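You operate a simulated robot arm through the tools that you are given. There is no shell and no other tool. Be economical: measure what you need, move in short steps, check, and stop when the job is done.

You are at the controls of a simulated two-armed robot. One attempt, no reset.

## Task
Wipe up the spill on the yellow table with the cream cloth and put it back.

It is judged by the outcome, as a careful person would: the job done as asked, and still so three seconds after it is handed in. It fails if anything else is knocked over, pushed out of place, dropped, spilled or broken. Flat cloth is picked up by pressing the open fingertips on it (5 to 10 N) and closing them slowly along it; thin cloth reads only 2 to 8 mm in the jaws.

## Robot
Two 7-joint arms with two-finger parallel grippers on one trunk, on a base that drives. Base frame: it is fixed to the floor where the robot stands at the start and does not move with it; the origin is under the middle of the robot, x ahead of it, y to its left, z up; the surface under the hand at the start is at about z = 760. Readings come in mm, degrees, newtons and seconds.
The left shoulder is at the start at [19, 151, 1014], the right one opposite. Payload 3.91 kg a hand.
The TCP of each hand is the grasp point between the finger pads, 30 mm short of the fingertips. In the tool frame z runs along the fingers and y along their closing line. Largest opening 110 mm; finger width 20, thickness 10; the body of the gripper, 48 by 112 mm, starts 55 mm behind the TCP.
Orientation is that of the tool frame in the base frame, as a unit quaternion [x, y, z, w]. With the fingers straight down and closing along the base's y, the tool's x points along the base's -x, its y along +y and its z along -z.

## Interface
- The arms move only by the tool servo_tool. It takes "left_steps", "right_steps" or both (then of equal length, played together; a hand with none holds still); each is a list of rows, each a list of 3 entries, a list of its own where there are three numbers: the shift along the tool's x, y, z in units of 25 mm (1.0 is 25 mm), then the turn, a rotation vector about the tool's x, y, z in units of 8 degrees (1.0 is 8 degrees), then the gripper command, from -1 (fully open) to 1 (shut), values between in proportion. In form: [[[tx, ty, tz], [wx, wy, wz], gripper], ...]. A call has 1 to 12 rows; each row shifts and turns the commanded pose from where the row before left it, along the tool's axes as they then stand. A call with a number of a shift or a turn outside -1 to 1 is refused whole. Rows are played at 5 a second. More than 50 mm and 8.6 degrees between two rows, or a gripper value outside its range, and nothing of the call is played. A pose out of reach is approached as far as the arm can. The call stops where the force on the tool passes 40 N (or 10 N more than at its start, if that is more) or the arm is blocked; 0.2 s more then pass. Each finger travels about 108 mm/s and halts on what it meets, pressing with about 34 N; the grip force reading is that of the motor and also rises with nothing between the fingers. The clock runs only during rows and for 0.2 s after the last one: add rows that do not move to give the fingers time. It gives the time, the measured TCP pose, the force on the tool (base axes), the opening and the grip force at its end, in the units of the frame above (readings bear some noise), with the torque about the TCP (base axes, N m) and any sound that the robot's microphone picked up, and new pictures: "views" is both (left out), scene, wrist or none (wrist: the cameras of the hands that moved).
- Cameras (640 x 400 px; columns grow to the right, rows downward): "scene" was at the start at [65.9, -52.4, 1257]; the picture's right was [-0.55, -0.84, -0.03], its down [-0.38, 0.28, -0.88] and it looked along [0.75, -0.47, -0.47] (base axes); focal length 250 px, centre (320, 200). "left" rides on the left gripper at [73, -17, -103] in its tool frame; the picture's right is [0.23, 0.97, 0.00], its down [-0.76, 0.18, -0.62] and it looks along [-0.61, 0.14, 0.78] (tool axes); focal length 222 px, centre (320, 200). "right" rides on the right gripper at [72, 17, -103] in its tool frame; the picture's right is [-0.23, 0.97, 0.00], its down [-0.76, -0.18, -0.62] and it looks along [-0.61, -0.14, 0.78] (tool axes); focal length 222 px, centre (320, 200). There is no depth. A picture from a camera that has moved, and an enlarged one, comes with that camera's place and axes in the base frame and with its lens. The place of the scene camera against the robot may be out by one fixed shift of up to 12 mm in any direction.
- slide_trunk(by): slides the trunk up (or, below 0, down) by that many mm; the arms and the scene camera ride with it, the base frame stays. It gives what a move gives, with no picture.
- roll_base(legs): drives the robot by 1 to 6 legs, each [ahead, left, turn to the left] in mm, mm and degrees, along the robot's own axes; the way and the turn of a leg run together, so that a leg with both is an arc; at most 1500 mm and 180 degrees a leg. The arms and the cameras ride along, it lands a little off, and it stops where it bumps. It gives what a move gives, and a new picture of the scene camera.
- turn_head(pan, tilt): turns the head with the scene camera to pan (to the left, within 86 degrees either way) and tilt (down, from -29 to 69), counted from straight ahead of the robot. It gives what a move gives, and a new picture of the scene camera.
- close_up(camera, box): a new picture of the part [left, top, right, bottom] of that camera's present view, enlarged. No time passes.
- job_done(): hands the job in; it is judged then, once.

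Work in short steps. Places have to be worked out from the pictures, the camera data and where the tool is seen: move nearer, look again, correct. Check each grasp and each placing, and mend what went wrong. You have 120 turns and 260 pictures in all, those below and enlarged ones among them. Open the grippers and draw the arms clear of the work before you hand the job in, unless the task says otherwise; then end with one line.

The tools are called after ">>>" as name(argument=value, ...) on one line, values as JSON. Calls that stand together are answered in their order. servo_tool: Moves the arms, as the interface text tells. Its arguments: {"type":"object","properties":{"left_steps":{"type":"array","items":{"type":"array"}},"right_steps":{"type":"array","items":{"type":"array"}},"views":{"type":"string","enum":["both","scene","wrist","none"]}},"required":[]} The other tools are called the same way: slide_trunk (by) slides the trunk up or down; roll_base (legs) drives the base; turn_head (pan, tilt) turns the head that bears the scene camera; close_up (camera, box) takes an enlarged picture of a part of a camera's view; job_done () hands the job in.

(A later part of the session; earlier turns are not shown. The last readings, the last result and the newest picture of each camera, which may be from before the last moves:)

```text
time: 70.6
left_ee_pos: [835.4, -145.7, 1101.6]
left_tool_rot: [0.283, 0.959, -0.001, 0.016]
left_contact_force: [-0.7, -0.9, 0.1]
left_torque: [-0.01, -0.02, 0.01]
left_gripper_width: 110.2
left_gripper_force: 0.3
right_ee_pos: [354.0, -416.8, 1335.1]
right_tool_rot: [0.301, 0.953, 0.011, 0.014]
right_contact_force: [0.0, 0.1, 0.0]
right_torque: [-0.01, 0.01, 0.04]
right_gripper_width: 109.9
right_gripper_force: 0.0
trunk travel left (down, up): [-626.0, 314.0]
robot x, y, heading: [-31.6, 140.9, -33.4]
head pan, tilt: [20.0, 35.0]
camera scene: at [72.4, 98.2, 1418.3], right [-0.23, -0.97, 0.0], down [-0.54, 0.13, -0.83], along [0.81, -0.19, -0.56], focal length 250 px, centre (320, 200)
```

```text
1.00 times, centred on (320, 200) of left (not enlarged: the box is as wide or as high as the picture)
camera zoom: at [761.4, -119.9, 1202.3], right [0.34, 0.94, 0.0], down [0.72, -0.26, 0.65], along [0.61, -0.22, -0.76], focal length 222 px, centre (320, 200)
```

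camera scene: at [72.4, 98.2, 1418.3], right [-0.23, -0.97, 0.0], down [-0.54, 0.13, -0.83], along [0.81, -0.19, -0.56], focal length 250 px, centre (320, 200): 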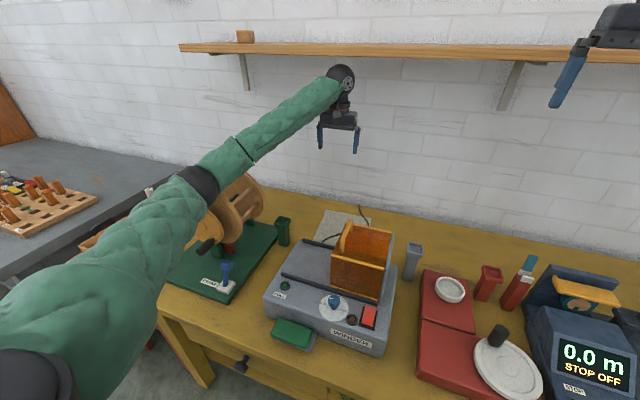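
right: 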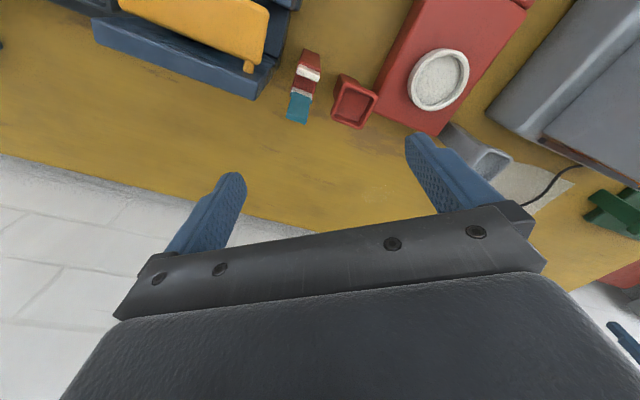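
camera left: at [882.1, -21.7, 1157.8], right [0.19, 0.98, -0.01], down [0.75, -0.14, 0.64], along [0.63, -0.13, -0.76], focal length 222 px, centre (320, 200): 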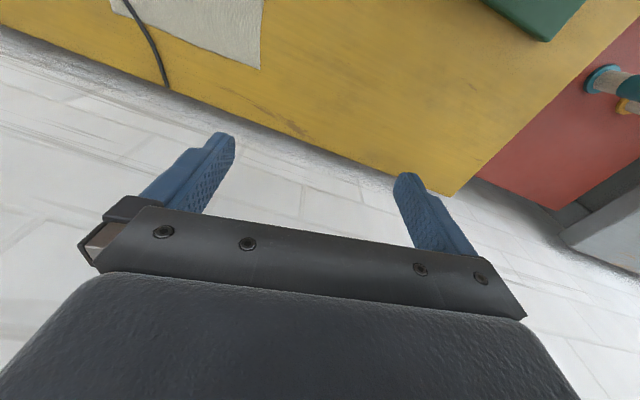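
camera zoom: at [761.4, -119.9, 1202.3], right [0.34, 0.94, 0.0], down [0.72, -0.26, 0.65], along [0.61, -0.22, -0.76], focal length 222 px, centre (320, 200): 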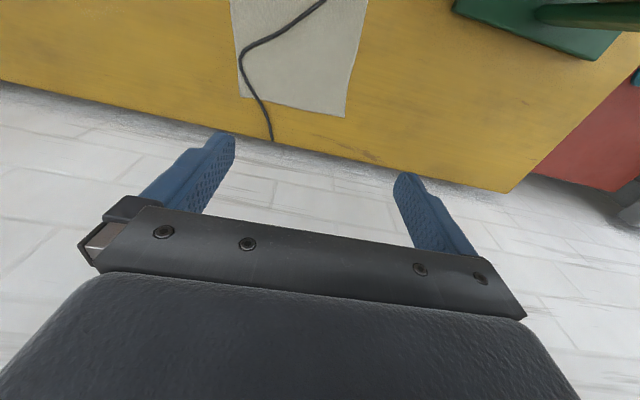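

The body pitched back about 1°, so the base is touching the table's underframe; I'll back off 35 mm.

>>> roll_base(legs=[[-35, 0, 0]])

>>> close_up(camera="left", box=[200, 0, 400, 125])

```text
time: 71.5
left_ee_pos: [819.8, -129.5, 1088.2]
left_tool_rot: [0.284, 0.959, 0.0, 0.011]
left_contact_force: [0.3, -0.1, -0.6]
left_torque: [0.0, 0.01, 0.01]
left_gripper_width: 109.9
left_gripper_force: 0.0
right_ee_pos: [341.3, -398.9, 1326.9]
right_tool_rot: [0.301, 0.953, 0.012, 0.008]
right_contact_force: [0.0, -0.3, 0.9]
right_torque: [-0.03, 0.02, -0.02]
right_gripper_width: 110.3
right_gripper_force: 0.1
trunk travel left (down, up): [-626.0, 314.0]
robot x, y, heading: [-63.6, 161.0, -33.2]
head pan, tilt: [20.0, 35.0]
camera scene: at [59.5, 113.4, 1415.5], right [-0.23, -0.97, 0.0], down [-0.55, 0.13, -0.82], along [0.8, -0.19, -0.57], focal length 250 px, centre (320, 200)
```

scene: 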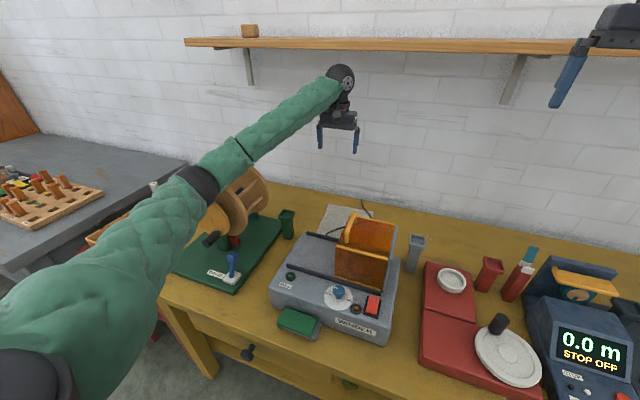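

```text
3.20 times, centred on (300, 62) of left
camera zoom: at [746.3, -102.6, 1190.7], right [0.34, 0.94, 0.0], down [0.72, -0.26, 0.64], along [0.6, -0.22, -0.77], focal length 711 px, centre (384, 640)
```

zoom: 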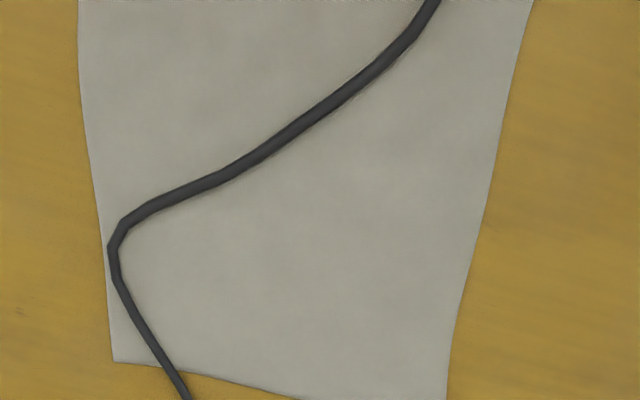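

Upright again. I'll descend over the cloth's free far-left part to about 40 mm above it, with the fingers partly open.

>>> servo_tool(left_steps=[[[-0.08, -0.03, 0.94], [0, 0, 0], -0.64], [[-0.08, -0.03, 0.94], [0, 0, 0], -0.64], [[-0.08, -0.03, 0.94], [0, 0, 0], -0.64], [[-0.08, -0.03, 0.94], [0, 0, 0], -0.64], [[-0.08, -0.03, 0.94], [0, 0, 0], -0.64], [[-0.08, -0.03, 0.94], [0, 0, 0], -0.64], [[-0.08, -0.03, 0.94], [0, 0, 0], -0.64], [[-0.08, -0.03, 0.94], [0, 0, 0], -0.64], [[-0.08, -0.03, 0.94], [0, 0, 0], -0.64], [[-0.08, -0.03, 0.94], [0, 0, 0], -0.64], [[-0.08, -0.03, 0.94], [0, 0, 0], -0.64], [[0, 0, 0], [0, 0, 0], -0.64]], views="both")

```text
time: 74.3
left_ee_pos: [840.1, -213.4, 842.3]
left_tool_rot: [0.312, 0.95, -0.011, 0.017]
left_contact_force: [0.2, 0.5, -0.4]
left_torque: [-0.07, 0.02, -0.04]
left_gripper_width: 90.1
left_gripper_force: 0.0
right_ee_pos: [326.6, -417.1, 1331.6]
right_tool_rot: [0.33, 0.944, 0.003, 0.008]
right_contact_force: [0.2, 0.8, -0.2]
right_torque: [0.01, 0.0, 0.0]
right_gripper_width: 110.0
right_gripper_force: 0.1
trunk travel left (down, up): [-626.0, 314.0]
robot x, y, heading: [-43.9, 144.4, -36.8]
head pan, tilt: [20.0, 35.0]
stopped in row 12 (left hand): the arm was blocked; the commanded pose is now the measured one
camera scene: at [40.4, 59.2, 1420.0], right [-0.29, -0.96, -0.03], down [-0.52, 0.19, -0.83], along [0.8, -0.23, -0.56], focal length 250 px, centre (320, 200)
camera left: at [768.6, -180.3, 943.7], right [0.4, 0.92, -0.02], down [0.7, -0.29, 0.65], along [0.59, -0.27, -0.76], focal length 222 px, centre (320, 200)
```

scene: 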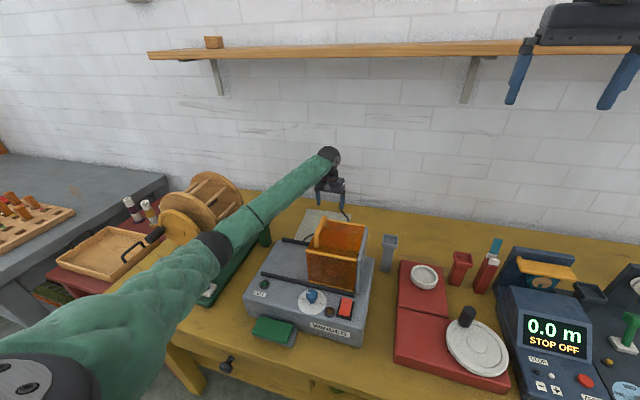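
left: 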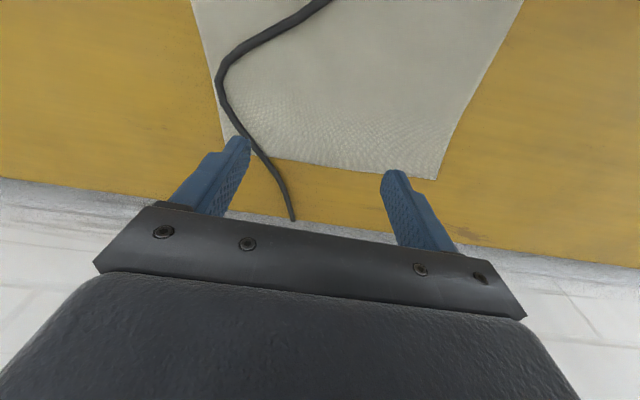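

Stopped again with the base slightly turned and leaning, so some arm part is touching. I'll zoom at the forearm and elbow.

>>> close_up(camera="scene", box=[140, 140, 400, 310])

>>> turn_head(pan=30, tilt=60)

```text
2.35 times, centred on (270, 225) of scene
camera zoom: at [40.4, 59.2, 1420.0], right [-0.29, -0.96, -0.03], down [-0.52, 0.19, -0.83], along [0.8, -0.23, -0.56], focal length 590 px, centre (438, 141)
```

zoom: 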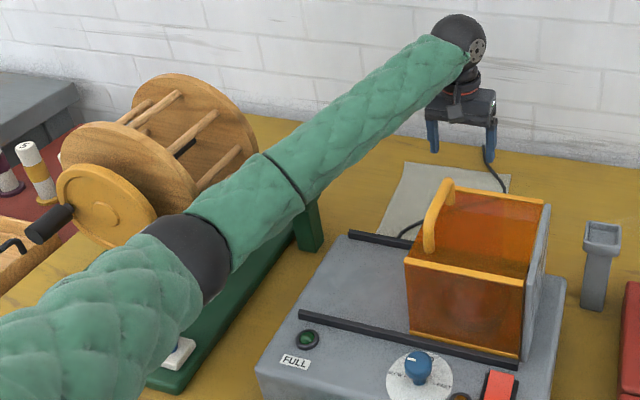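

```text
time: 75.2
left_ee_pos: [836.6, -217.9, 837.5]
left_tool_rot: [0.318, 0.948, -0.012, 0.016]
left_contact_force: [-0.2, 0.9, -0.1]
left_torque: [-0.06, 0.0, 0.01]
left_gripper_width: 90.3
left_gripper_force: 0.0
right_ee_pos: [323.9, -419.2, 1332.0]
right_tool_rot: [0.335, 0.942, 0.003, 0.009]
right_contact_force: [-0.4, -0.1, -0.9]
right_torque: [-0.02, -0.05, 0.0]
right_gripper_width: 110.1
right_gripper_force: 0.1
trunk travel left (down, up): [-626.0, 314.0]
robot x, y, heading: [-43.4, 152.2, -37.3]
head pan, tilt: [30.0, 60.0]
camera scene: at [24.2, 78.9, 1386.2], right [-0.13, -0.99, -0.03], down [-0.84, 0.13, -0.52], along [0.52, -0.04, -0.85], focal length 250 px, centre (320, 200)
```

scene: 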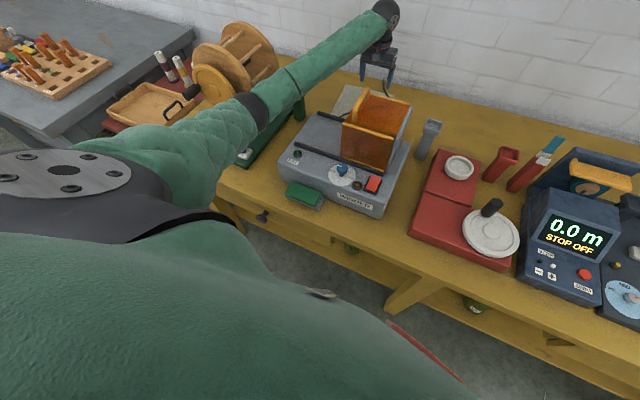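

Triangulating, the elbow is at about (270 deep, 375 left, z 1075) and touches nothing; rather the arm hit full stretch and the base front met the table's middle leg. I'll lift a bit, back off 40 mm and square up, then grasp the cloth nearer (depth ~715).

>>> servo_tool(left_steps=[[[0.3, 0, -0.8], [0, 0, 0], -0.64], [[0.5, 0, -0.8], [0, 0, 0], -0.64], [[0.5, 0, -0.8], [0, 0, 0], -0.64], [[0.5, 0, -0.8], [0, 0, 0], -0.64], [[0.5, 0, -0.8], [0, 0, 0], -0.64], [[0, 0, 0], [0, 0, 0], -0.64]], views="none")

>>> roll_base(legs=[[-40, 0, 0], [0, 0, 3.5]])

>>> close_up(camera="left", box=[0, 0, 640, 400])

```text
time: 76.8
left_ee_pos: [801.6, -213.9, 915.6]
left_tool_rot: [0.345, 0.938, -0.031, 0.007]
left_contact_force: [1.0, -0.3, -0.7]
left_torque: [0.01, 0.04, 0.01]
left_gripper_width: 90.2
left_gripper_force: 0.2
right_ee_pos: [313.3, -450.1, 1341.6]
right_tool_rot: [0.386, 0.922, 0.033, 0.015]
right_contact_force: [-0.3, 1.1, -0.3]
right_torque: [-0.02, -0.02, -0.03]
right_gripper_width: 110.0
right_gripper_force: 0.2
trunk travel left (down, up): [-626.0, 314.0]
robot x, y, heading: [-34.4, 129.2, -41.1]
head pan, tilt: [30.0, 60.0]
stopped in row 6 (left hand): the arm was blocked; the commanded pose is now the measured one
```

```text
time: 77.4
left_ee_pos: [858.5, -210.5, 862.0]
left_tool_rot: [0.373, 0.924, -0.087, -0.011]
left_contact_force: [0.7, -0.4, -0.4]
left_torque: [0.01, 0.02, -0.02]
left_gripper_width: 90.2
left_gripper_force: 0.0
right_ee_pos: [310.0, -496.4, 1376.3]
right_tool_rot: [0.486, 0.866, 0.113, 0.037]
right_contact_force: [-0.2, -0.5, -0.9]
right_torque: [-0.01, -0.01, 0.01]
right_gripper_width: 110.0
right_gripper_force: 0.0
trunk travel left (down, up): [-626.0, 314.0]
robot x, y, heading: [-25.2, 110.4, -44.7]
head pan, tilt: [30.0, 60.0]
stopped in leg 1: the robot was blocked; the commanded pose is now the measured one
camera scene: at [-1.2, -10.3, 1390.1], right [-0.25, -0.97, -0.07], down [-0.81, 0.25, -0.54], along [0.54, -0.08, -0.84], focal length 250 px, centre (320, 200)
```

scene: 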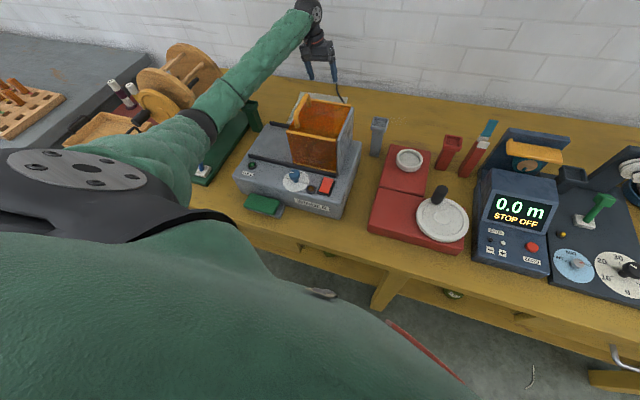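

```text
1.00 times, centred on (320, 200) of left (not enlarged: the box is as wide or as high as the picture)
camera zoom: at [803.4, -157.0, 964.9], right [0.51, 0.85, -0.17], down [0.72, -0.31, 0.62], along [0.47, -0.44, -0.77], focal length 222 px, centre (320, 200)
```

zoom: 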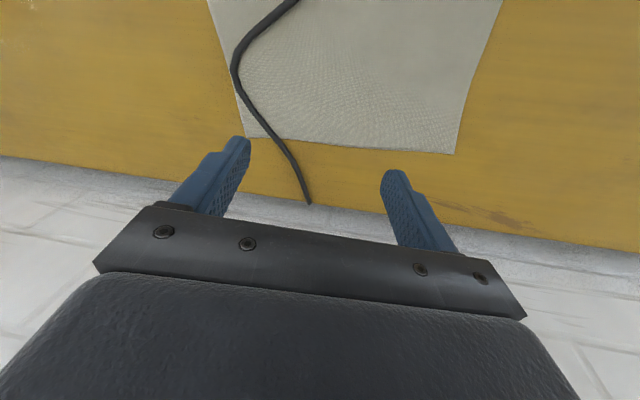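

The base is jammed against the middle leg and creeping, as at the start. I'll drive straight away from the leg, back and slightly left.

>>> roll_base(legs=[[-150, 35, 0]])

```text
time: 78.1
left_ee_pos: [928.8, -192.5, 801.3]
left_tool_rot: [0.392, 0.907, -0.152, -0.032]
left_contact_force: [-68.4, 58.4, 113.6]
left_torque: [5.83, 0.48, 3.13]
left_gripper_width: 70.9
left_gripper_force: 0.1
right_ee_pos: [306.6, -539.8, 1425.7]
right_tool_rot: [0.584, 0.788, 0.186, 0.067]
right_contact_force: [-2.3, -1.8, -0.1]
right_torque: [0.1, -0.13, 0.04]
right_gripper_width: 110.2
right_gripper_force: 0.0
trunk travel left (down, up): [-626.0, 314.0]
robot x, y, heading: [-11.7, 94.3, -48.1]
head pan, tilt: [30.0, 60.0]
stopped in leg 1: the robot was blocked; the commanded pose is now the measured one
camera scene: at [-6.9, -25.5, 1393.6], right [-0.31, -0.95, -0.07], down [-0.79, 0.3, -0.54], along [0.53, -0.12, -0.84], focal length 250 px, centre (320, 200)
```

scene: 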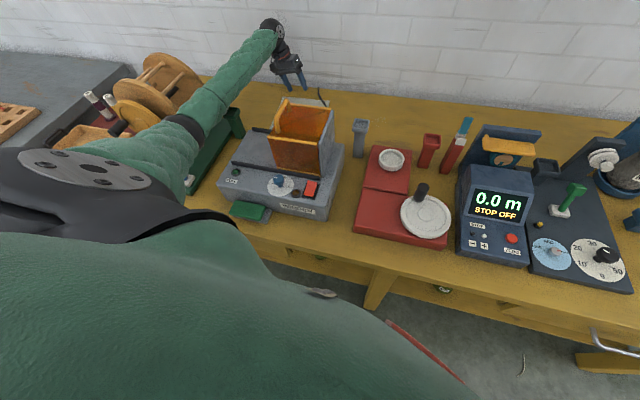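

The lean presses the left hand onto the cloth. I'll raise the trunk to lift it off first.

>>> slide_trunk(by=100)

>>> turn_head(pan=-15, tilt=69)

```text
time: 78.3
left_ee_pos: [964.3, -176.3, 793.9]
left_tool_rot: [0.401, 0.895, -0.192, -0.025]
left_contact_force: [-41.6, 37.4, 171.8]
left_torque: [2.14, 1.77, 0.07]
left_gripper_width: 6.0
left_gripper_force: 0.0
right_ee_pos: [311.0, -561.0, 1452.2]
right_tool_rot: [0.621, 0.748, 0.223, 0.079]
right_contact_force: [-0.3, -0.5, 0.2]
right_torque: [0.06, -0.08, 0.0]
right_gripper_width: 109.9
right_gripper_force: 0.0
trunk travel left (down, up): [-629.0, 311.0]
robot x, y, heading: [-10.9, 87.6, -48.5]
head pan, tilt: [30.0, 60.0]
stopped: the force on the tool passed its limit at 179 N (the readings are from after the stop); the commanded pose is now the measured one
```

```text
time: 79.5
left_ee_pos: [965.3, -176.1, 792.8]
left_tool_rot: [0.401, 0.895, -0.196, -0.02]
left_contact_force: [0.1, 5.8, 194.7]
left_torque: [0.93, 0.66, -0.01]
left_gripper_width: 3.6
left_gripper_force: 0.1
right_ee_pos: [315.9, -550.7, 1448.1]
right_tool_rot: [0.619, 0.75, 0.22, 0.078]
right_contact_force: [0.7, -0.7, -0.2]
right_torque: [0.01, -0.01, 0.03]
right_gripper_width: 109.9
right_gripper_force: 0.1
trunk travel left (down, up): [-629.0, 311.0]
robot x, y, heading: [-9.8, 93.5, -48.5]
head pan, tilt: [-15.0, 68.8]
camera scene: at [-48.4, -53.6, 1381.8], right [-0.89, -0.45, -0.09], down [-0.39, 0.85, -0.35], along [0.23, -0.28, -0.93], focal length 250 px, centre (320, 200)
```

scene: 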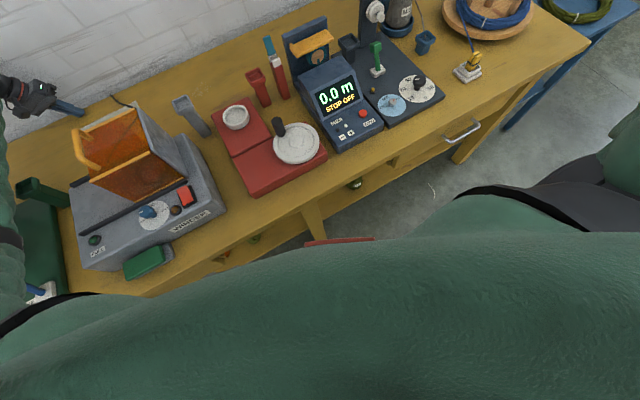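

The bumper sits right against the middle leg. Earlier, a rightward-and-back command freed it, so I'll try that.

>>> roll_base(legs=[[-60, -60, 0]])

```text
time: 80.2
left_ee_pos: [994.9, -170.5, 799.1]
left_tool_rot: [0.424, 0.859, -0.285, 0.022]
left_contact_force: [-30.1, -18.9, 88.4]
left_torque: [-0.36, 0.52, -0.05]
left_gripper_width: 31.7
left_gripper_force: 0.0
right_ee_pos: [315.8, -591.6, 1490.4]
right_tool_rot: [0.688, 0.654, 0.298, 0.101]
right_contact_force: [-1.2, -1.2, -0.6]
right_torque: [0.08, -0.18, 0.02]
right_gripper_width: 110.3
right_gripper_force: 0.0
trunk travel left (down, up): [-629.0, 311.0]
robot x, y, heading: [-31.7, 102.0, -47.7]
head pan, tilt: [-15.0, 68.8]
stopped in leg 1: the force on the tool passed its limit at 212 N (the readings are from after the stop); the commanded pose is now the measured one
camera scene: at [-80.4, -62.7, 1379.6], right [-0.88, -0.46, -0.1], down [-0.4, 0.85, -0.35], along [0.24, -0.27, -0.93], focal length 250 px, centre (320, 200)
```

scene: 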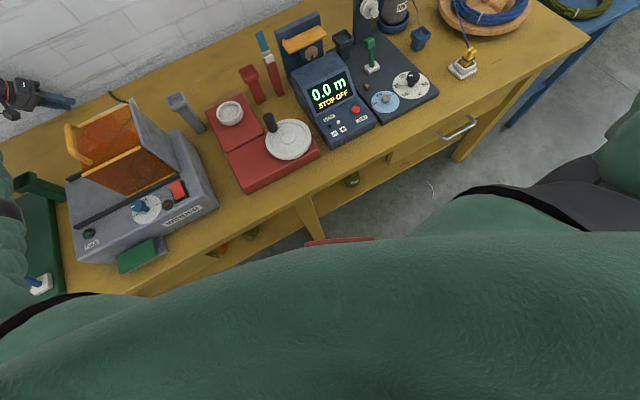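

The base came back 20 mm. I'll keep backing out.

>>> roll_base(legs=[[-120, -40, 0]])

```text
time: 80.8
left_ee_pos: [1022.1, -138.0, 824.1]
left_tool_rot: [0.457, 0.81, -0.361, 0.067]
left_contact_force: [-77.4, 44.1, -69.0]
left_torque: [2.65, 6.32, 1.23]
left_gripper_width: 86.9
left_gripper_force: 0.0
right_ee_pos: [378.2, -572.6, 1521.9]
right_tool_rot: [0.727, 0.582, 0.349, 0.104]
right_contact_force: [1.8, 1.0, -2.4]
right_torque: [-0.01, -0.01, 0.01]
right_gripper_width: 110.0
right_gripper_force: 0.2
trunk travel left (down, up): [-629.0, 311.0]
robot x, y, heading: [-66.6, 119.6, -43.5]
head pan, tilt: [-15.0, 68.8]
stopped in leg 1: the force on the tool passed its limit at 221 N (the readings are from after the stop); the commanded pose is now the measured one
camera scene: at [-76.3, -37.3, 1379.2], right [-0.85, -0.52, -0.08], down [-0.47, 0.81, -0.34], along [0.24, -0.25, -0.94], focal length 250 px, centre (320, 200)
```

scene: 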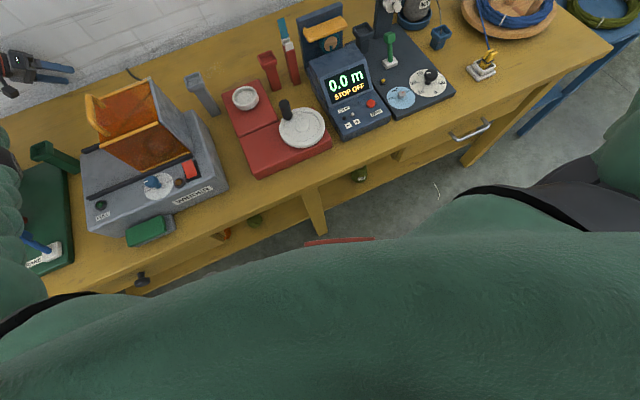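

Improving; one more straight back.

>>> roll_base(legs=[[-150, 0, 0]])

```text
time: 81.5
left_ee_pos: [1038.5, -106.5, 851.1]
left_tool_rot: [0.499, 0.757, -0.409, 0.103]
left_contact_force: [-128.0, 126.5, -76.3]
left_torque: [-3.35, 5.23, 10.38]
left_gripper_width: 75.6
left_gripper_force: 0.0
right_ee_pos: [409.3, -541.1, 1554.4]
right_tool_rot: [0.758, 0.527, 0.366, 0.119]
right_contact_force: [2.9, 3.6, -2.7]
right_torque: [-0.19, 0.01, -0.11]
right_gripper_width: 110.0
right_gripper_force: 0.0
trunk travel left (down, up): [-629.0, 311.0]
robot x, y, heading: [-86.2, 127.6, -42.2]
head pan, tilt: [-15.0, 68.8]
stopped in leg 1: the force on the tool passed its limit at 226 N (the readings are from after the stop); the commanded pose is now the measured one
camera scene: at [-64.0, 6.7, 1379.7], right [-0.84, -0.54, -0.05], down [-0.49, 0.8, -0.36], along [0.23, -0.28, -0.93], focal length 250 px, centre (320, 200)
```

scene: 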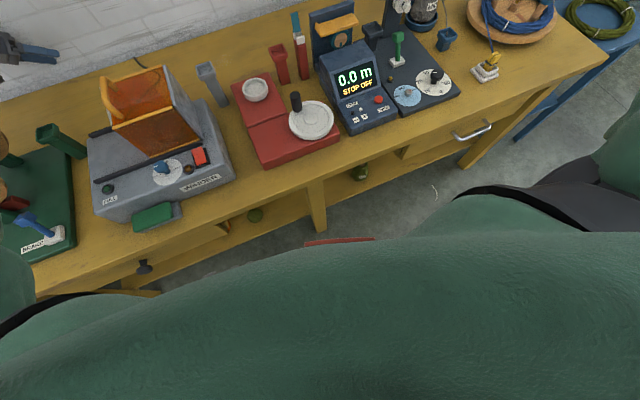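

Lean is easing (3°). Continue backing.

>>> roll_base(legs=[[-150, 0, 0]])

```text
time: 82.2
left_ee_pos: [1023.0, -121.9, 804.8]
left_tool_rot: [0.505, 0.733, -0.448, 0.085]
left_contact_force: [-163.0, 31.2, 64.4]
left_torque: [1.55, -6.87, 7.05]
left_gripper_width: 88.2
left_gripper_force: 0.1
right_ee_pos: [350.6, -628.1, 1579.5]
right_tool_rot: [0.797, 0.436, 0.389, 0.151]
right_contact_force: [-0.4, -0.8, -1.2]
right_torque: [0.05, -0.08, 0.04]
right_gripper_width: 110.3
right_gripper_force: 0.0
trunk travel left (down, up): [-629.0, 311.0]
robot x, y, heading: [-71.2, 104.1, -46.9]
head pan, tilt: [-15.0, 68.8]
stopped in leg 1: the robot was blocked; the commanded pose is now the measured one
camera scene: at [-74.6, -18.0, 1378.5], right [-0.88, -0.47, -0.06], down [-0.42, 0.83, -0.36], along [0.22, -0.29, -0.93], focal length 250 px, centre (320, 200)
```

scene: 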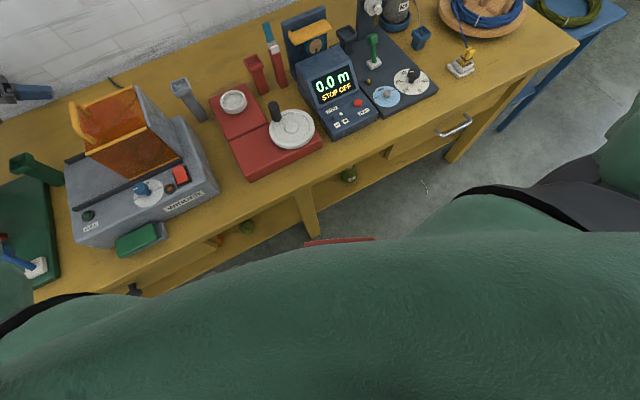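

The left hand is now pinned at the wall; I'll pull it back and up.

>>> servo_tool(left_steps=[[[0.34, -0.8, -0.4], [0, 0, 0], -1], [[0.34, -0.8, -0.4], [0, 0, 0], -1], [[0.34, -0.8, -0.4], [0, 0, 0], -1], [[0.34, -0.8, -0.4], [0, 0, 0], -1]], views="none")

>>> roll_base(legs=[[-150, 0, 0]])

```text
time: 82.5
left_ee_pos: [1017.1, -128.2, 777.4]
left_tool_rot: [0.503, 0.723, -0.469, 0.069]
left_contact_force: [-147.5, 33.5, 79.2]
left_torque: [10.19, -0.57, 4.64]
left_gripper_width: 96.3
left_gripper_force: 0.1
left hand out of reach, approached as far as the arm can: row 1
right_ee_pos: [343.2, -653.7, 1589.0]
right_tool_rot: [0.812, 0.398, 0.396, 0.16]
right_contact_force: [-1.6, -0.4, -0.7]
right_torque: [0.01, -0.05, 0.04]
right_gripper_width: 109.9
right_gripper_force: 0.0
trunk travel left (down, up): [-629.0, 311.0]
robot x, y, heading: [-68.5, 96.8, -48.4]
head pan, tilt: [-15.0, 68.8]
stopped in row 1 (left hand): the force on the tool passed its limit at 210 N (the readings are from after the stop); the commanded pose is now the measured one
```

```text
time: 83.1
left_ee_pos: [1011.4, -132.9, 781.9]
left_tool_rot: [0.508, 0.694, -0.503, 0.085]
left_contact_force: [-39.6, 15.6, 172.8]
left_torque: [10.58, -8.18, 0.52]
left_gripper_width: 96.5
left_gripper_force: 0.0
right_ee_pos: [312.5, -689.5, 1613.2]
right_tool_rot: [0.829, 0.33, 0.415, 0.179]
right_contact_force: [-1.3, -0.6, 0.3]
right_torque: [0.02, 0.02, -0.02]
right_gripper_width: 110.0
right_gripper_force: 0.1
trunk travel left (down, up): [-629.0, 311.0]
robot x, y, heading: [-64.0, 90.8, -50.0]
head pan, tilt: [-15.0, 68.8]
stopped in leg 1: the force on the tool passed its limit at 233 N (the readings are from after the stop); the commanded pose is now the measured one
camera scene: at [-74.5, -29.1, 1380.5], right [-0.91, -0.42, -0.06], down [-0.37, 0.85, -0.36], along [0.2, -0.31, -0.93], focal length 250 px, centre (320, 200)
```

scene: 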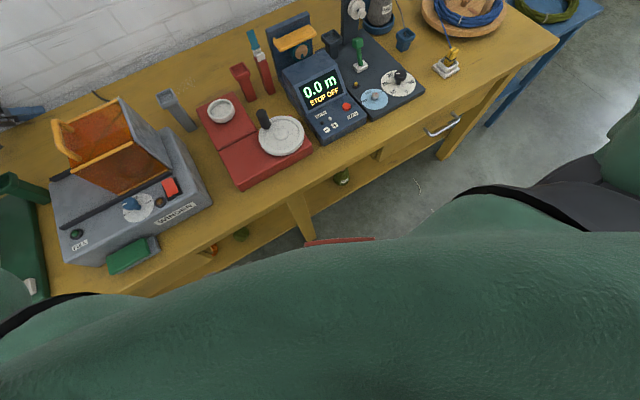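

The left hand's downward press on the table is what tilts the body. I'll try raising the trunk again.

>>> slide_trunk(by=120)

>>> slide_trunk(by=120)

>>> close_up(camera="left", box=[0, 0, 640, 400])

```text
time: 83.4
left_ee_pos: [1008.0, -135.0, 785.4]
left_tool_rot: [0.509, 0.681, -0.518, 0.093]
left_contact_force: [-1.6, 30.7, 150.4]
left_torque: [9.1, -8.08, -0.24]
left_gripper_width: 97.1
left_gripper_force: 0.1
right_ee_pos: [293.8, -726.5, 1617.8]
right_tool_rot: [0.837, 0.289, 0.428, 0.184]
right_contact_force: [-1.3, -0.5, 1.8]
right_torque: [0.08, 0.0, 0.05]
right_gripper_width: 110.0
right_gripper_force: 0.2
trunk travel left (down, up): [-630.0, 310.0]
robot x, y, heading: [-57.4, 82.8, -51.0]
head pan, tilt: [-15.0, 68.8]
stopped: the force on the tool passed its limit at 188 N (the readings are from after the stop); the commanded pose is now the measured one
```

```text
time: 83.7
left_ee_pos: [1005.2, -132.2, 788.9]
left_tool_rot: [0.51, 0.661, -0.54, 0.104]
left_contact_force: [1.6, 31.9, 180.3]
left_torque: [10.14, -10.12, 1.02]
left_gripper_width: 102.1
left_gripper_force: 0.1
right_ee_pos: [271.5, -743.8, 1637.5]
right_tool_rot: [0.842, 0.244, 0.438, 0.198]
right_contact_force: [-2.5, -0.4, 1.6]
right_torque: [0.03, -0.03, 0.02]
right_gripper_width: 110.0
right_gripper_force: 0.0
trunk travel left (down, up): [-630.0, 310.0]
robot x, y, heading: [-55.0, 73.4, -51.9]
head pan, tilt: [-15.0, 68.8]
stopped: the force on the tool passed its limit at 175 N (the readings are from after the stop); the commanded pose is now the measured one
```

```text
1.00 times, centred on (320, 200) of left (not enlarged: the box is as wide or as high as the picture)
camera zoom: at [1002.0, -3.7, 790.2], right [0.66, 0.03, -0.75], down [0.75, 0.06, 0.66], along [0.07, -1.0, 0.02], focal length 222 px, centre (320, 200)
```

zoom: 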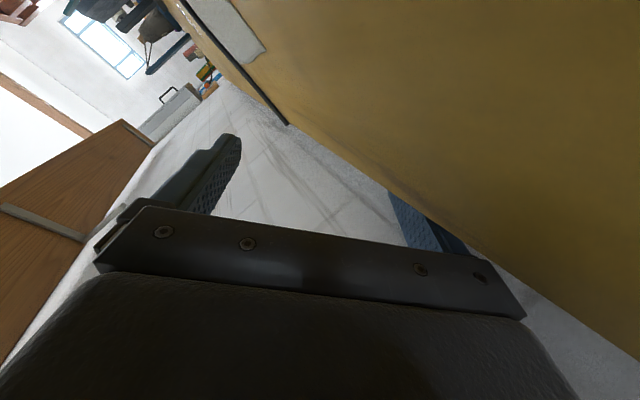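

One left finger appears to have dropped behind the table's back edge. Closing the fingers should lift it out.

>>> servo_tool(left_steps=[[[0, -0.5, 0], [0, 0, 0], 0.8], [[0, -0.8, 0], [0, 0, 0], 0.8], [[0, -0.8, 0], [0, 0, 0], 0.8], [[0, -0.8, 0], [0, 0, 0], 0.8]], views="none")

>>> turn_head(pan=25, tilt=35)

```text
time: 83.9
left_ee_pos: [1004.6, -140.7, 790.9]
left_tool_rot: [0.512, 0.647, -0.554, 0.112]
left_contact_force: [25.3, 43.3, 125.8]
left_torque: [1.81, -10.56, 7.27]
left_gripper_width: 72.5
left_gripper_force: 24.6
right_ee_pos: [244.6, -795.6, 1637.2]
right_tool_rot: [0.848, 0.191, 0.45, 0.204]
right_contact_force: [-2.1, -1.8, 0.4]
right_torque: [0.05, -0.01, 0.11]
right_gripper_width: 110.1
right_gripper_force: 0.4
trunk travel left (down, up): [-630.0, 310.0]
robot x, y, heading: [-49.3, 62.8, -53.4]
head pan, tilt: [-15.0, 68.8]
stopped in row 1 (left hand): the force on the tool passed its limit at 211 N (the readings are from after the stop); the commanded pose is now the measured one
```

```text
time: 85.0
left_ee_pos: [1005.3, -139.7, 792.1]
left_tool_rot: [0.511, 0.639, -0.564, 0.112]
left_contact_force: [-28.0, -7.1, 184.4]
left_torque: [2.9, -12.22, 9.21]
left_gripper_width: 70.7
left_gripper_force: 33.8
right_ee_pos: [255.1, -775.9, 1640.7]
right_tool_rot: [0.849, 0.195, 0.447, 0.205]
right_contact_force: [-0.5, 0.2, -0.6]
right_torque: [-0.01, -0.01, 0.0]
right_gripper_width: 110.1
right_gripper_force: 0.0
trunk travel left (down, up): [-630.0, 310.0]
robot x, y, heading: [-52.2, 72.8, -53.7]
head pan, tilt: [25.0, 35.0]
camera scene: at [-26.5, -48.9, 1429.8], right [-0.47, -0.88, -0.06], down [-0.45, 0.3, -0.84], along [0.75, -0.37, -0.54], focal length 250 px, centre (320, 200)
```

scene: 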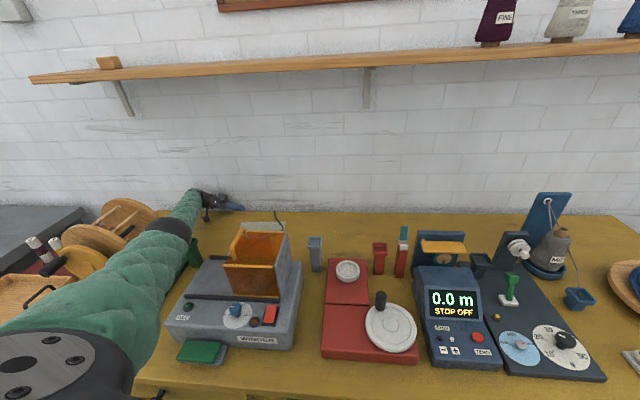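

The hand still presses on the table (184 N up). I'll command a pure upward motion of the left hand with fingers closed.

>>> servo_tool(left_steps=[[[-0.72, -0.6, -0.34], [0, 0, 0], 0.8], [[-0.72, -0.6, -0.34], [0, 0, 0], 0.8], [[-0.72, -0.6, -0.34], [0, 0, 0], 0.8], [[-0.72, -0.6, -0.34], [0, 0, 0], 0.8]], views="none")

>>> servo_tool(left_steps=[[[-0.72, -0.6, -0.34], [0, 0, 0], 0.8], [[-0.72, -0.6, -0.34], [0, 0, 0], 0.8], [[-0.72, -0.6, -0.34], [0, 0, 0], 0.8], [[-0.72, -0.6, -0.34], [0, 0, 0], 0.8]], views="none")

```text
time: 85.3
left_ee_pos: [1004.5, -136.5, 796.5]
left_tool_rot: [0.51, 0.613, -0.592, 0.116]
left_contact_force: [-100.6, -18.0, 94.3]
left_torque: [3.35, -7.14, 0.48]
left_gripper_width: 68.0
left_gripper_force: 29.0
left hand out of reach, approached as far as the arm can: row 1
right_ee_pos: [255.4, -782.5, 1647.4]
right_tool_rot: [0.851, 0.158, 0.454, 0.212]
right_contact_force: [0.1, 1.3, -0.2]
right_torque: [0.0, -0.01, -0.09]
right_gripper_width: 110.1
right_gripper_force: 0.1
trunk travel left (down, up): [-630.0, 310.0]
robot x, y, heading: [-56.2, 71.9, -53.1]
head pan, tilt: [25.0, 35.0]
stopped in row 1 (left hand): the arm was blocked; the commanded pose is now the measured one
```

```text
time: 85.5
left_ee_pos: [1003.1, -137.2, 800.7]
left_tool_rot: [-0.498, -0.604, 0.612, -0.114]
left_contact_force: [-19.1, 31.8, 148.0]
left_torque: [19.17, -0.86, -0.48]
left_gripper_width: 10.8
left_gripper_force: 0.1
right_ee_pos: [227.4, -813.7, 1657.9]
right_tool_rot: [0.851, 0.114, 0.463, 0.22]
right_contact_force: [-2.2, 0.5, 1.7]
right_torque: [0.02, 0.0, 0.08]
right_gripper_width: 109.9
right_gripper_force: 0.0
trunk travel left (down, up): [-630.0, 310.0]
robot x, y, heading: [-50.0, 60.8, -55.0]
head pan, tilt: [25.0, 35.0]
stopped in row 1 (left hand): the force on the tool passed its limit at 177 N (the readings are from after the stop); the commanded pose is now the measured one
```

The fingers are now out and nearly closed. I'll try backing the base again.

>>> roll_base(legs=[[-150, -40, 0]])

>>> roll_base(legs=[[-150, -40, 0]])

```text
time: 86.2
left_ee_pos: [1004.6, -133.4, 813.3]
left_tool_rot: [-0.511, -0.566, 0.634, -0.131]
left_contact_force: [46.6, 24.4, 138.3]
left_torque: [21.01, -2.67, -6.81]
left_gripper_width: 10.8
left_gripper_force: 0.1
right_ee_pos: [200.3, -853.9, 1665.6]
right_tool_rot: [0.849, 0.044, 0.476, 0.227]
right_contact_force: [-1.8, -1.2, 0.0]
right_torque: [0.04, -0.05, 0.13]
right_gripper_width: 110.0
right_gripper_force: 0.0
trunk travel left (down, up): [-630.0, 310.0]
robot x, y, heading: [-46.4, 53.2, -55.8]
head pan, tilt: [25.0, 35.0]
stopped in leg 1: the force on the tool passed its limit at 186 N (the readings are from after the stop); the commanded pose is now the measured one
camera scene: at [-23.3, -76.3, 1428.0], right [-0.51, -0.86, -0.06], down [-0.44, 0.32, -0.84], along [0.74, -0.4, -0.54], focal length 250 px, centre (320, 200)
```

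scene: 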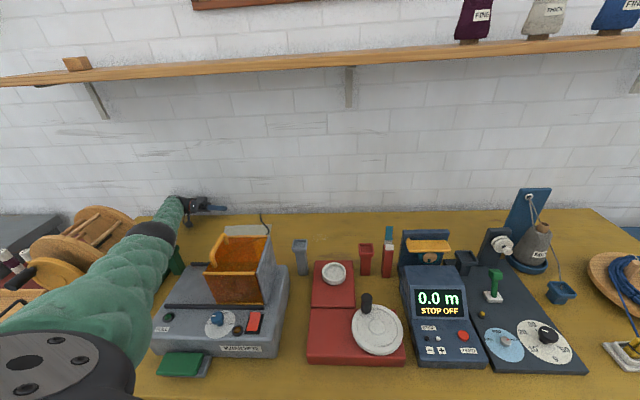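

```text
time: 86.8
left_ee_pos: [1002.5, -127.9, 825.6]
left_tool_rot: [-0.523, -0.524, 0.655, -0.149]
left_contact_force: [35.9, 28.3, 153.8]
left_torque: [23.03, -3.66, -4.89]
left_gripper_width: 11.2
left_gripper_force: 0.1
right_ee_pos: [169.1, -882.0, 1678.3]
right_tool_rot: [0.84, -0.029, 0.487, 0.238]
right_contact_force: [-1.1, -1.2, 0.1]
right_torque: [0.02, -0.06, 0.14]
right_gripper_width: 110.0
right_gripper_force: 0.1
trunk travel left (down, up): [-630.0, 310.0]
robot x, y, heading: [-44.6, 43.2, -57.2]
head pan, tilt: [25.0, 35.0]
stopped in leg 1: the force on the tool passed its limit at 192 N (the readings are from after the stop); the commanded pose is now the measured one
camera scene: at [-22.2, -85.0, 1428.5], right [-0.53, -0.84, -0.06], down [-0.44, 0.33, -0.84], along [0.73, -0.42, -0.55], focal length 250 px, centre (320, 200)
```

scene: 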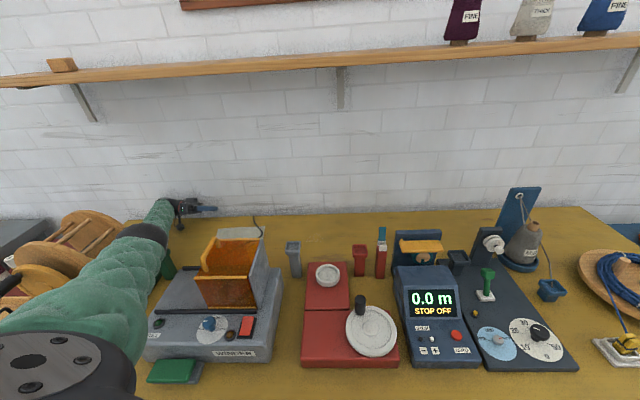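

The arm was reported out of reach upward, so I'll command the left hand back toward the shoulder and up together.

>>> servo_tool(left_steps=[[[-0.15, -1, 0.17], [0, 0, 0], 0.8], [[-0.15, -1, 0.17], [0, 0, 0], 0.8], [[-0.15, -1, 0.17], [0, 0, 0], 0.8], [[-0.15, -1, 0.17], [0, 0, 0], 0.8], [[-0.15, -1, 0.17], [0, 0, 0], 0.8], [[-0.15, -1, 0.17], [0, 0, 0], 0.8]], views="none")

>>> servo_tool(left_steps=[[[-0.15, -1, 0.17], [0, 0, 0], 0.8], [[-0.15, -1, 0.17], [0, 0, 0], 0.8], [[-0.15, -1, 0.17], [0, 0, 0], 0.8], [[-0.15, -1, 0.17], [0, 0, 0], 0.8], [[-0.15, -1, 0.17], [0, 0, 0], 0.8], [[-0.15, -1, 0.17], [0, 0, 0], 0.8]], views="scene")

```text
time: 87.2
left_ee_pos: [1011.0, -113.9, 837.6]
left_tool_rot: [-0.51, -0.493, 0.687, -0.159]
left_contact_force: [29.1, 70.2, 157.8]
left_torque: [26.01, -3.66, -3.73]
left_gripper_width: 11.2
left_gripper_force: 0.1
left hand out of reach, approached as far as the arm can: row 1
right_ee_pos: [172.1, -863.1, 1699.6]
right_tool_rot: [0.832, -0.059, 0.493, 0.248]
right_contact_force: [-1.5, 1.9, 1.9]
right_torque: [0.02, 0.03, -0.02]
right_gripper_width: 110.1
right_gripper_force: 0.1
trunk travel left (down, up): [-630.0, 310.0]
robot x, y, heading: [-43.7, 47.3, -57.5]
head pan, tilt: [25.0, 35.0]
stopped in row 1 (left hand): the arm was blocked; the commanded pose is now the measured one
```

```text
time: 87.5
left_ee_pos: [1006.0, -121.2, 836.6]
left_tool_rot: [-0.52, -0.494, 0.679, -0.156]
left_contact_force: [76.0, 54.7, 157.3]
left_torque: [24.98, -7.58, -9.51]
left_gripper_width: 10.7
left_gripper_force: 0.0
right_ee_pos: [146.2, -904.6, 1695.0]
right_tool_rot: [0.823, -0.097, 0.502, 0.246]
right_contact_force: [-1.8, -0.8, 0.2]
right_torque: [0.03, -0.06, 0.16]
right_gripper_width: 110.1
right_gripper_force: 0.0
trunk travel left (down, up): [-630.0, 310.0]
robot x, y, heading: [-35.6, 34.4, -58.4]
head pan, tilt: [25.0, 35.0]
stopped in row 1 (left hand): the force on the tool passed its limit at 1264 N (the readings are from after the stop); the commanded pose is now the measured one
camera scene: at [-17.2, -92.7, 1428.1], right [-0.55, -0.84, -0.06], down [-0.43, 0.34, -0.84], along [0.72, -0.43, -0.55], focal length 250 px, centre (320, 200)
```

scene: 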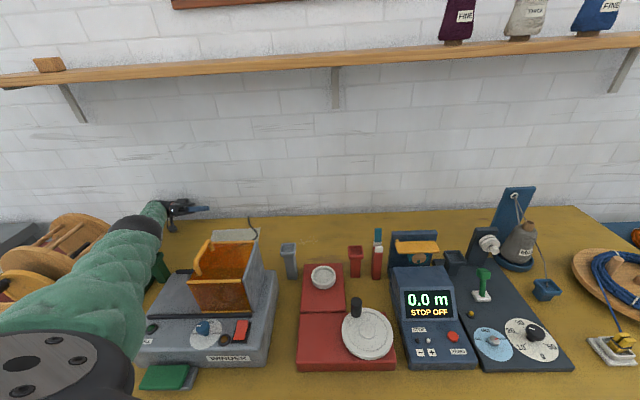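

A force spike: something on the left hand is still wedged. I'll look through its camera.

>>> close_up(camera="left", box=[0, 0, 640, 400])

>>> close_up(camera="scene", box=[80, 180, 280, 305])

```text
1.00 times, centred on (320, 200) of left (not enlarged: the box is as wide or as high as the picture)
camera zoom: at [1020.9, -3.9, 785.5], right [0.61, -0.38, -0.69], down [0.78, 0.21, 0.58], along [-0.08, -0.9, 0.43], focal length 222 px, centre (320, 200)
```

zoom: 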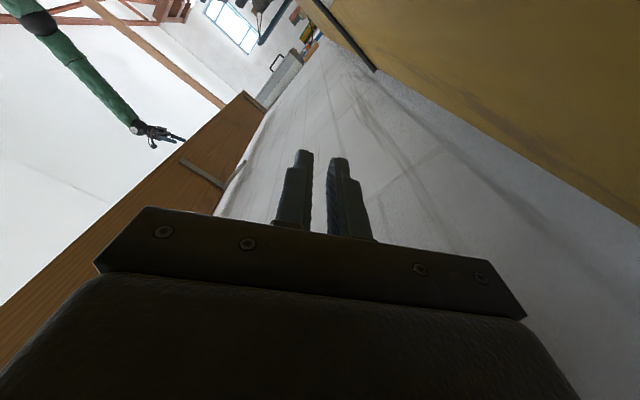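

```text
3.20 times, centred on (180, 242) of scene
camera zoom: at [-17.2, -92.7, 1428.1], right [-0.55, -0.84, -0.06], down [-0.43, 0.34, -0.84], along [0.72, -0.43, -0.55], focal length 802 px, centre (768, 64)
```

zoom: 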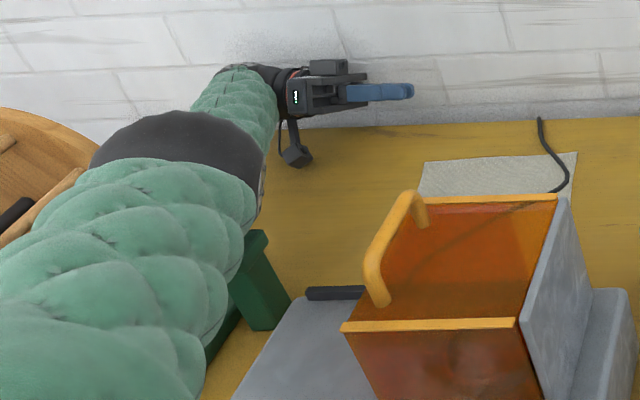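

The hand's camera mast is pressing on the table. I'll try a long back leg to pull it off in one go.

>>> roll_base(legs=[[-500, -60, 0]])

>>> slide_trunk(by=300)

>>> slide_trunk(by=300)

```text
time: 88.1
left_ee_pos: [1006.9, -117.1, 843.9]
left_tool_rot: [-0.51, -0.483, 0.685, -0.193]
left_contact_force: [27.6, 25.2, 203.5]
left_torque: [28.16, -3.66, -3.65]
left_gripper_width: 11.2
left_gripper_force: 0.1
right_ee_pos: [79.0, -934.7, 1712.4]
right_tool_rot: [0.793, -0.189, 0.521, 0.252]
right_contact_force: [-0.7, 0.1, 0.9]
right_torque: [0.01, 0.01, 0.02]
right_gripper_width: 110.1
right_gripper_force: 0.2
trunk travel left (down, up): [-630.0, 310.0]
robot x, y, heading: [-31.2, 24.2, -60.2]
head pan, tilt: [25.0, 35.0]
stopped in leg 1: the force on the tool passed its limit at 217 N (the readings are from after the stop); the commanded pose is now the measured one
camera scene: at [-30.8, -104.9, 1430.1], right [-0.57, -0.82, -0.07], down [-0.41, 0.35, -0.84], along [0.71, -0.46, -0.54], focal length 250 px, centre (320, 200)
```

scene: 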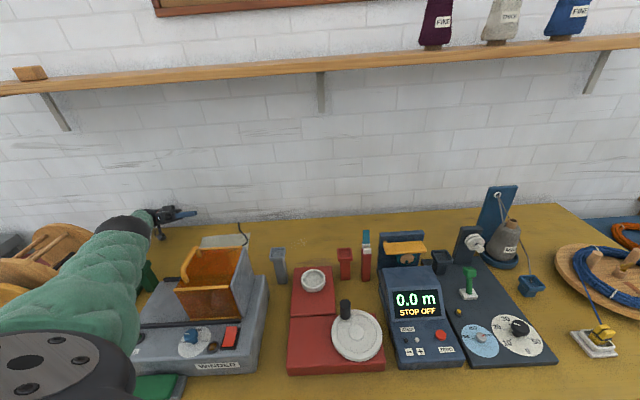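

```text
time: 88.4
left_ee_pos: [1010.2, -115.3, 858.9]
left_tool_rot: [-0.462, -0.458, 0.727, -0.22]
left_contact_force: [13.5, 20.6, 173.9]
left_torque: [22.31, -0.48, -1.56]
left_gripper_width: 10.8
left_gripper_force: 0.0
right_ee_pos: [67.6, -949.4, 1712.0]
right_tool_rot: [0.786, -0.201, 0.519, 0.269]
right_contact_force: [-0.4, -0.1, 0.6]
right_torque: [0.04, 0.01, 0.05]
right_gripper_width: 109.7
right_gripper_force: 0.0
trunk travel left (down, up): [-631.0, 309.0]
robot x, y, heading: [-31.1, 24.8, -60.1]
head pan, tilt: [25.0, 35.0]
stopped: the force on the tool passed its limit at 221 N (the readings are from after the stop); the commanded pose is now the measured one
```

```text
time: 88.7
left_ee_pos: [1025.8, -104.7, 863.0]
left_tool_rot: [-0.473, -0.442, 0.719, -0.253]
left_contact_force: [-173.3, -39.0, 124.5]
left_torque: [11.49, 5.35, 6.58]
left_gripper_width: 10.8
left_gripper_force: 0.0
right_ee_pos: [79.0, -940.2, 1716.2]
right_tool_rot: [0.785, -0.192, 0.51, 0.294]
right_contact_force: [3.5, 1.5, -1.5]
right_torque: [-0.11, 0.02, -0.27]
right_gripper_width: 109.8
right_gripper_force: 0.0
trunk travel left (down, up): [-632.0, 308.0]
robot x, y, heading: [-33.9, 27.8, -59.8]
head pan, tilt: [25.0, 35.0]
stopped: the force on the tool passed its limit at 188 N (the readings are from after the stop); the commanded pose is now the measured one
```

The trunk calls are slowly lifting the hand. I'll repeat them.

>>> slide_trunk(by=300)

>>> slide_trunk(by=300)

>>> slide_trunk(by=300)

```text
time: 89.0
left_ee_pos: [1026.2, -100.4, 878.4]
left_tool_rot: [-0.438, -0.423, 0.746, -0.272]
left_contact_force: [-0.2, 0.8, -0.2]
left_torque: [0.03, -0.01, 0.0]
left_gripper_width: 11.3
left_gripper_force: 0.0
right_ee_pos: [49.8, -954.7, 1726.1]
right_tool_rot: [0.779, -0.198, 0.504, 0.317]
right_contact_force: [1.2, 0.8, 0.4]
right_torque: [0.0, 0.0, -0.06]
right_gripper_width: 110.0
right_gripper_force: 0.0
trunk travel left (down, up): [-632.0, 308.0]
robot x, y, heading: [-30.0, 23.6, -60.6]
head pan, tilt: [25.0, 35.0]
stopped: the arm was blocked; the commanded pose is now the measured one
```

```text
time: 89.3
left_ee_pos: [1035.3, -95.3, 884.9]
left_tool_rot: [-0.448, -0.414, 0.732, -0.303]
left_contact_force: [-229.5, 124.7, 5.9]
left_torque: [1.47, 2.12, 15.15]
left_gripper_width: 10.8
left_gripper_force: 0.1
right_ee_pos: [46.5, -955.4, 1727.4]
right_tool_rot: [0.777, -0.192, 0.495, 0.338]
right_contact_force: [-0.9, 0.2, 0.0]
right_torque: [0.01, -0.01, 0.04]
right_gripper_width: 109.9
right_gripper_force: 0.1
trunk travel left (down, up): [-637.0, 303.0]
robot x, y, heading: [-35.9, 28.6, -60.5]
head pan, tilt: [25.0, 35.0]
stopped: the arm was blocked; the commanded pose is now the measured one
```

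```text
time: 89.7
left_ee_pos: [1035.2, -94.5, 897.7]
left_tool_rot: [-0.415, -0.39, 0.759, -0.317]
left_contact_force: [-0.1, 0.2, -0.6]
left_torque: [0.03, 0.02, 0.01]
left_gripper_width: 11.1
left_gripper_force: 0.1
right_ee_pos: [19.0, -962.3, 1737.8]
right_tool_rot: [0.773, -0.195, 0.485, 0.361]
right_contact_force: [0.3, 0.9, 0.0]
right_torque: [-0.02, 0.05, -0.11]
right_gripper_width: 110.1
right_gripper_force: 0.0
trunk travel left (down, up): [-635.0, 305.0]
robot x, y, heading: [-36.5, 17.4, -61.2]
head pan, tilt: [25.0, 35.0]
stopped: the arm was blocked; the commanded pose is now the measured one
```

The left hand is free (zero force). Now back the base out.

>>> roll_base(legs=[[-120, 0, 0]])

```text
time: 90.4
left_ee_pos: [1039.7, -90.3, 909.8]
left_tool_rot: [-0.4, -0.366, 0.764, -0.351]
left_contact_force: [-0.1, 0.7, 0.2]
left_torque: [-0.01, -0.02, -0.02]
left_gripper_width: 11.3
left_gripper_force: 0.0
right_ee_pos: [-16.4, -965.7, 1740.1]
right_tool_rot: [0.769, -0.194, 0.46, 0.398]
right_contact_force: [0.7, 0.3, 0.6]
right_torque: [-0.03, 0.01, -0.09]
right_gripper_width: 110.2
right_gripper_force: 0.1
trunk travel left (down, up): [-635.0, 305.0]
robot x, y, heading: [-35.1, 17.9, -62.0]
head pan, tilt: [25.0, 35.0]
stopped in leg 1: the robot was blocked; the commanded pose is now the measured one
camera scene: at [-25.3, -112.4, 1437.7], right [-0.61, -0.79, -0.06], down [-0.4, 0.37, -0.84], along [0.69, -0.48, -0.54], focal length 250 px, centre (320, 200)
```

scene: 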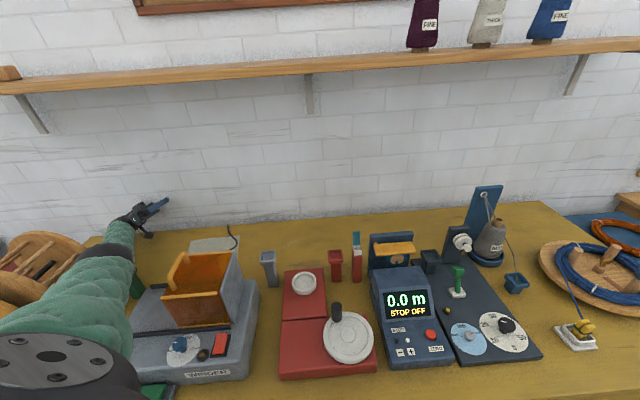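

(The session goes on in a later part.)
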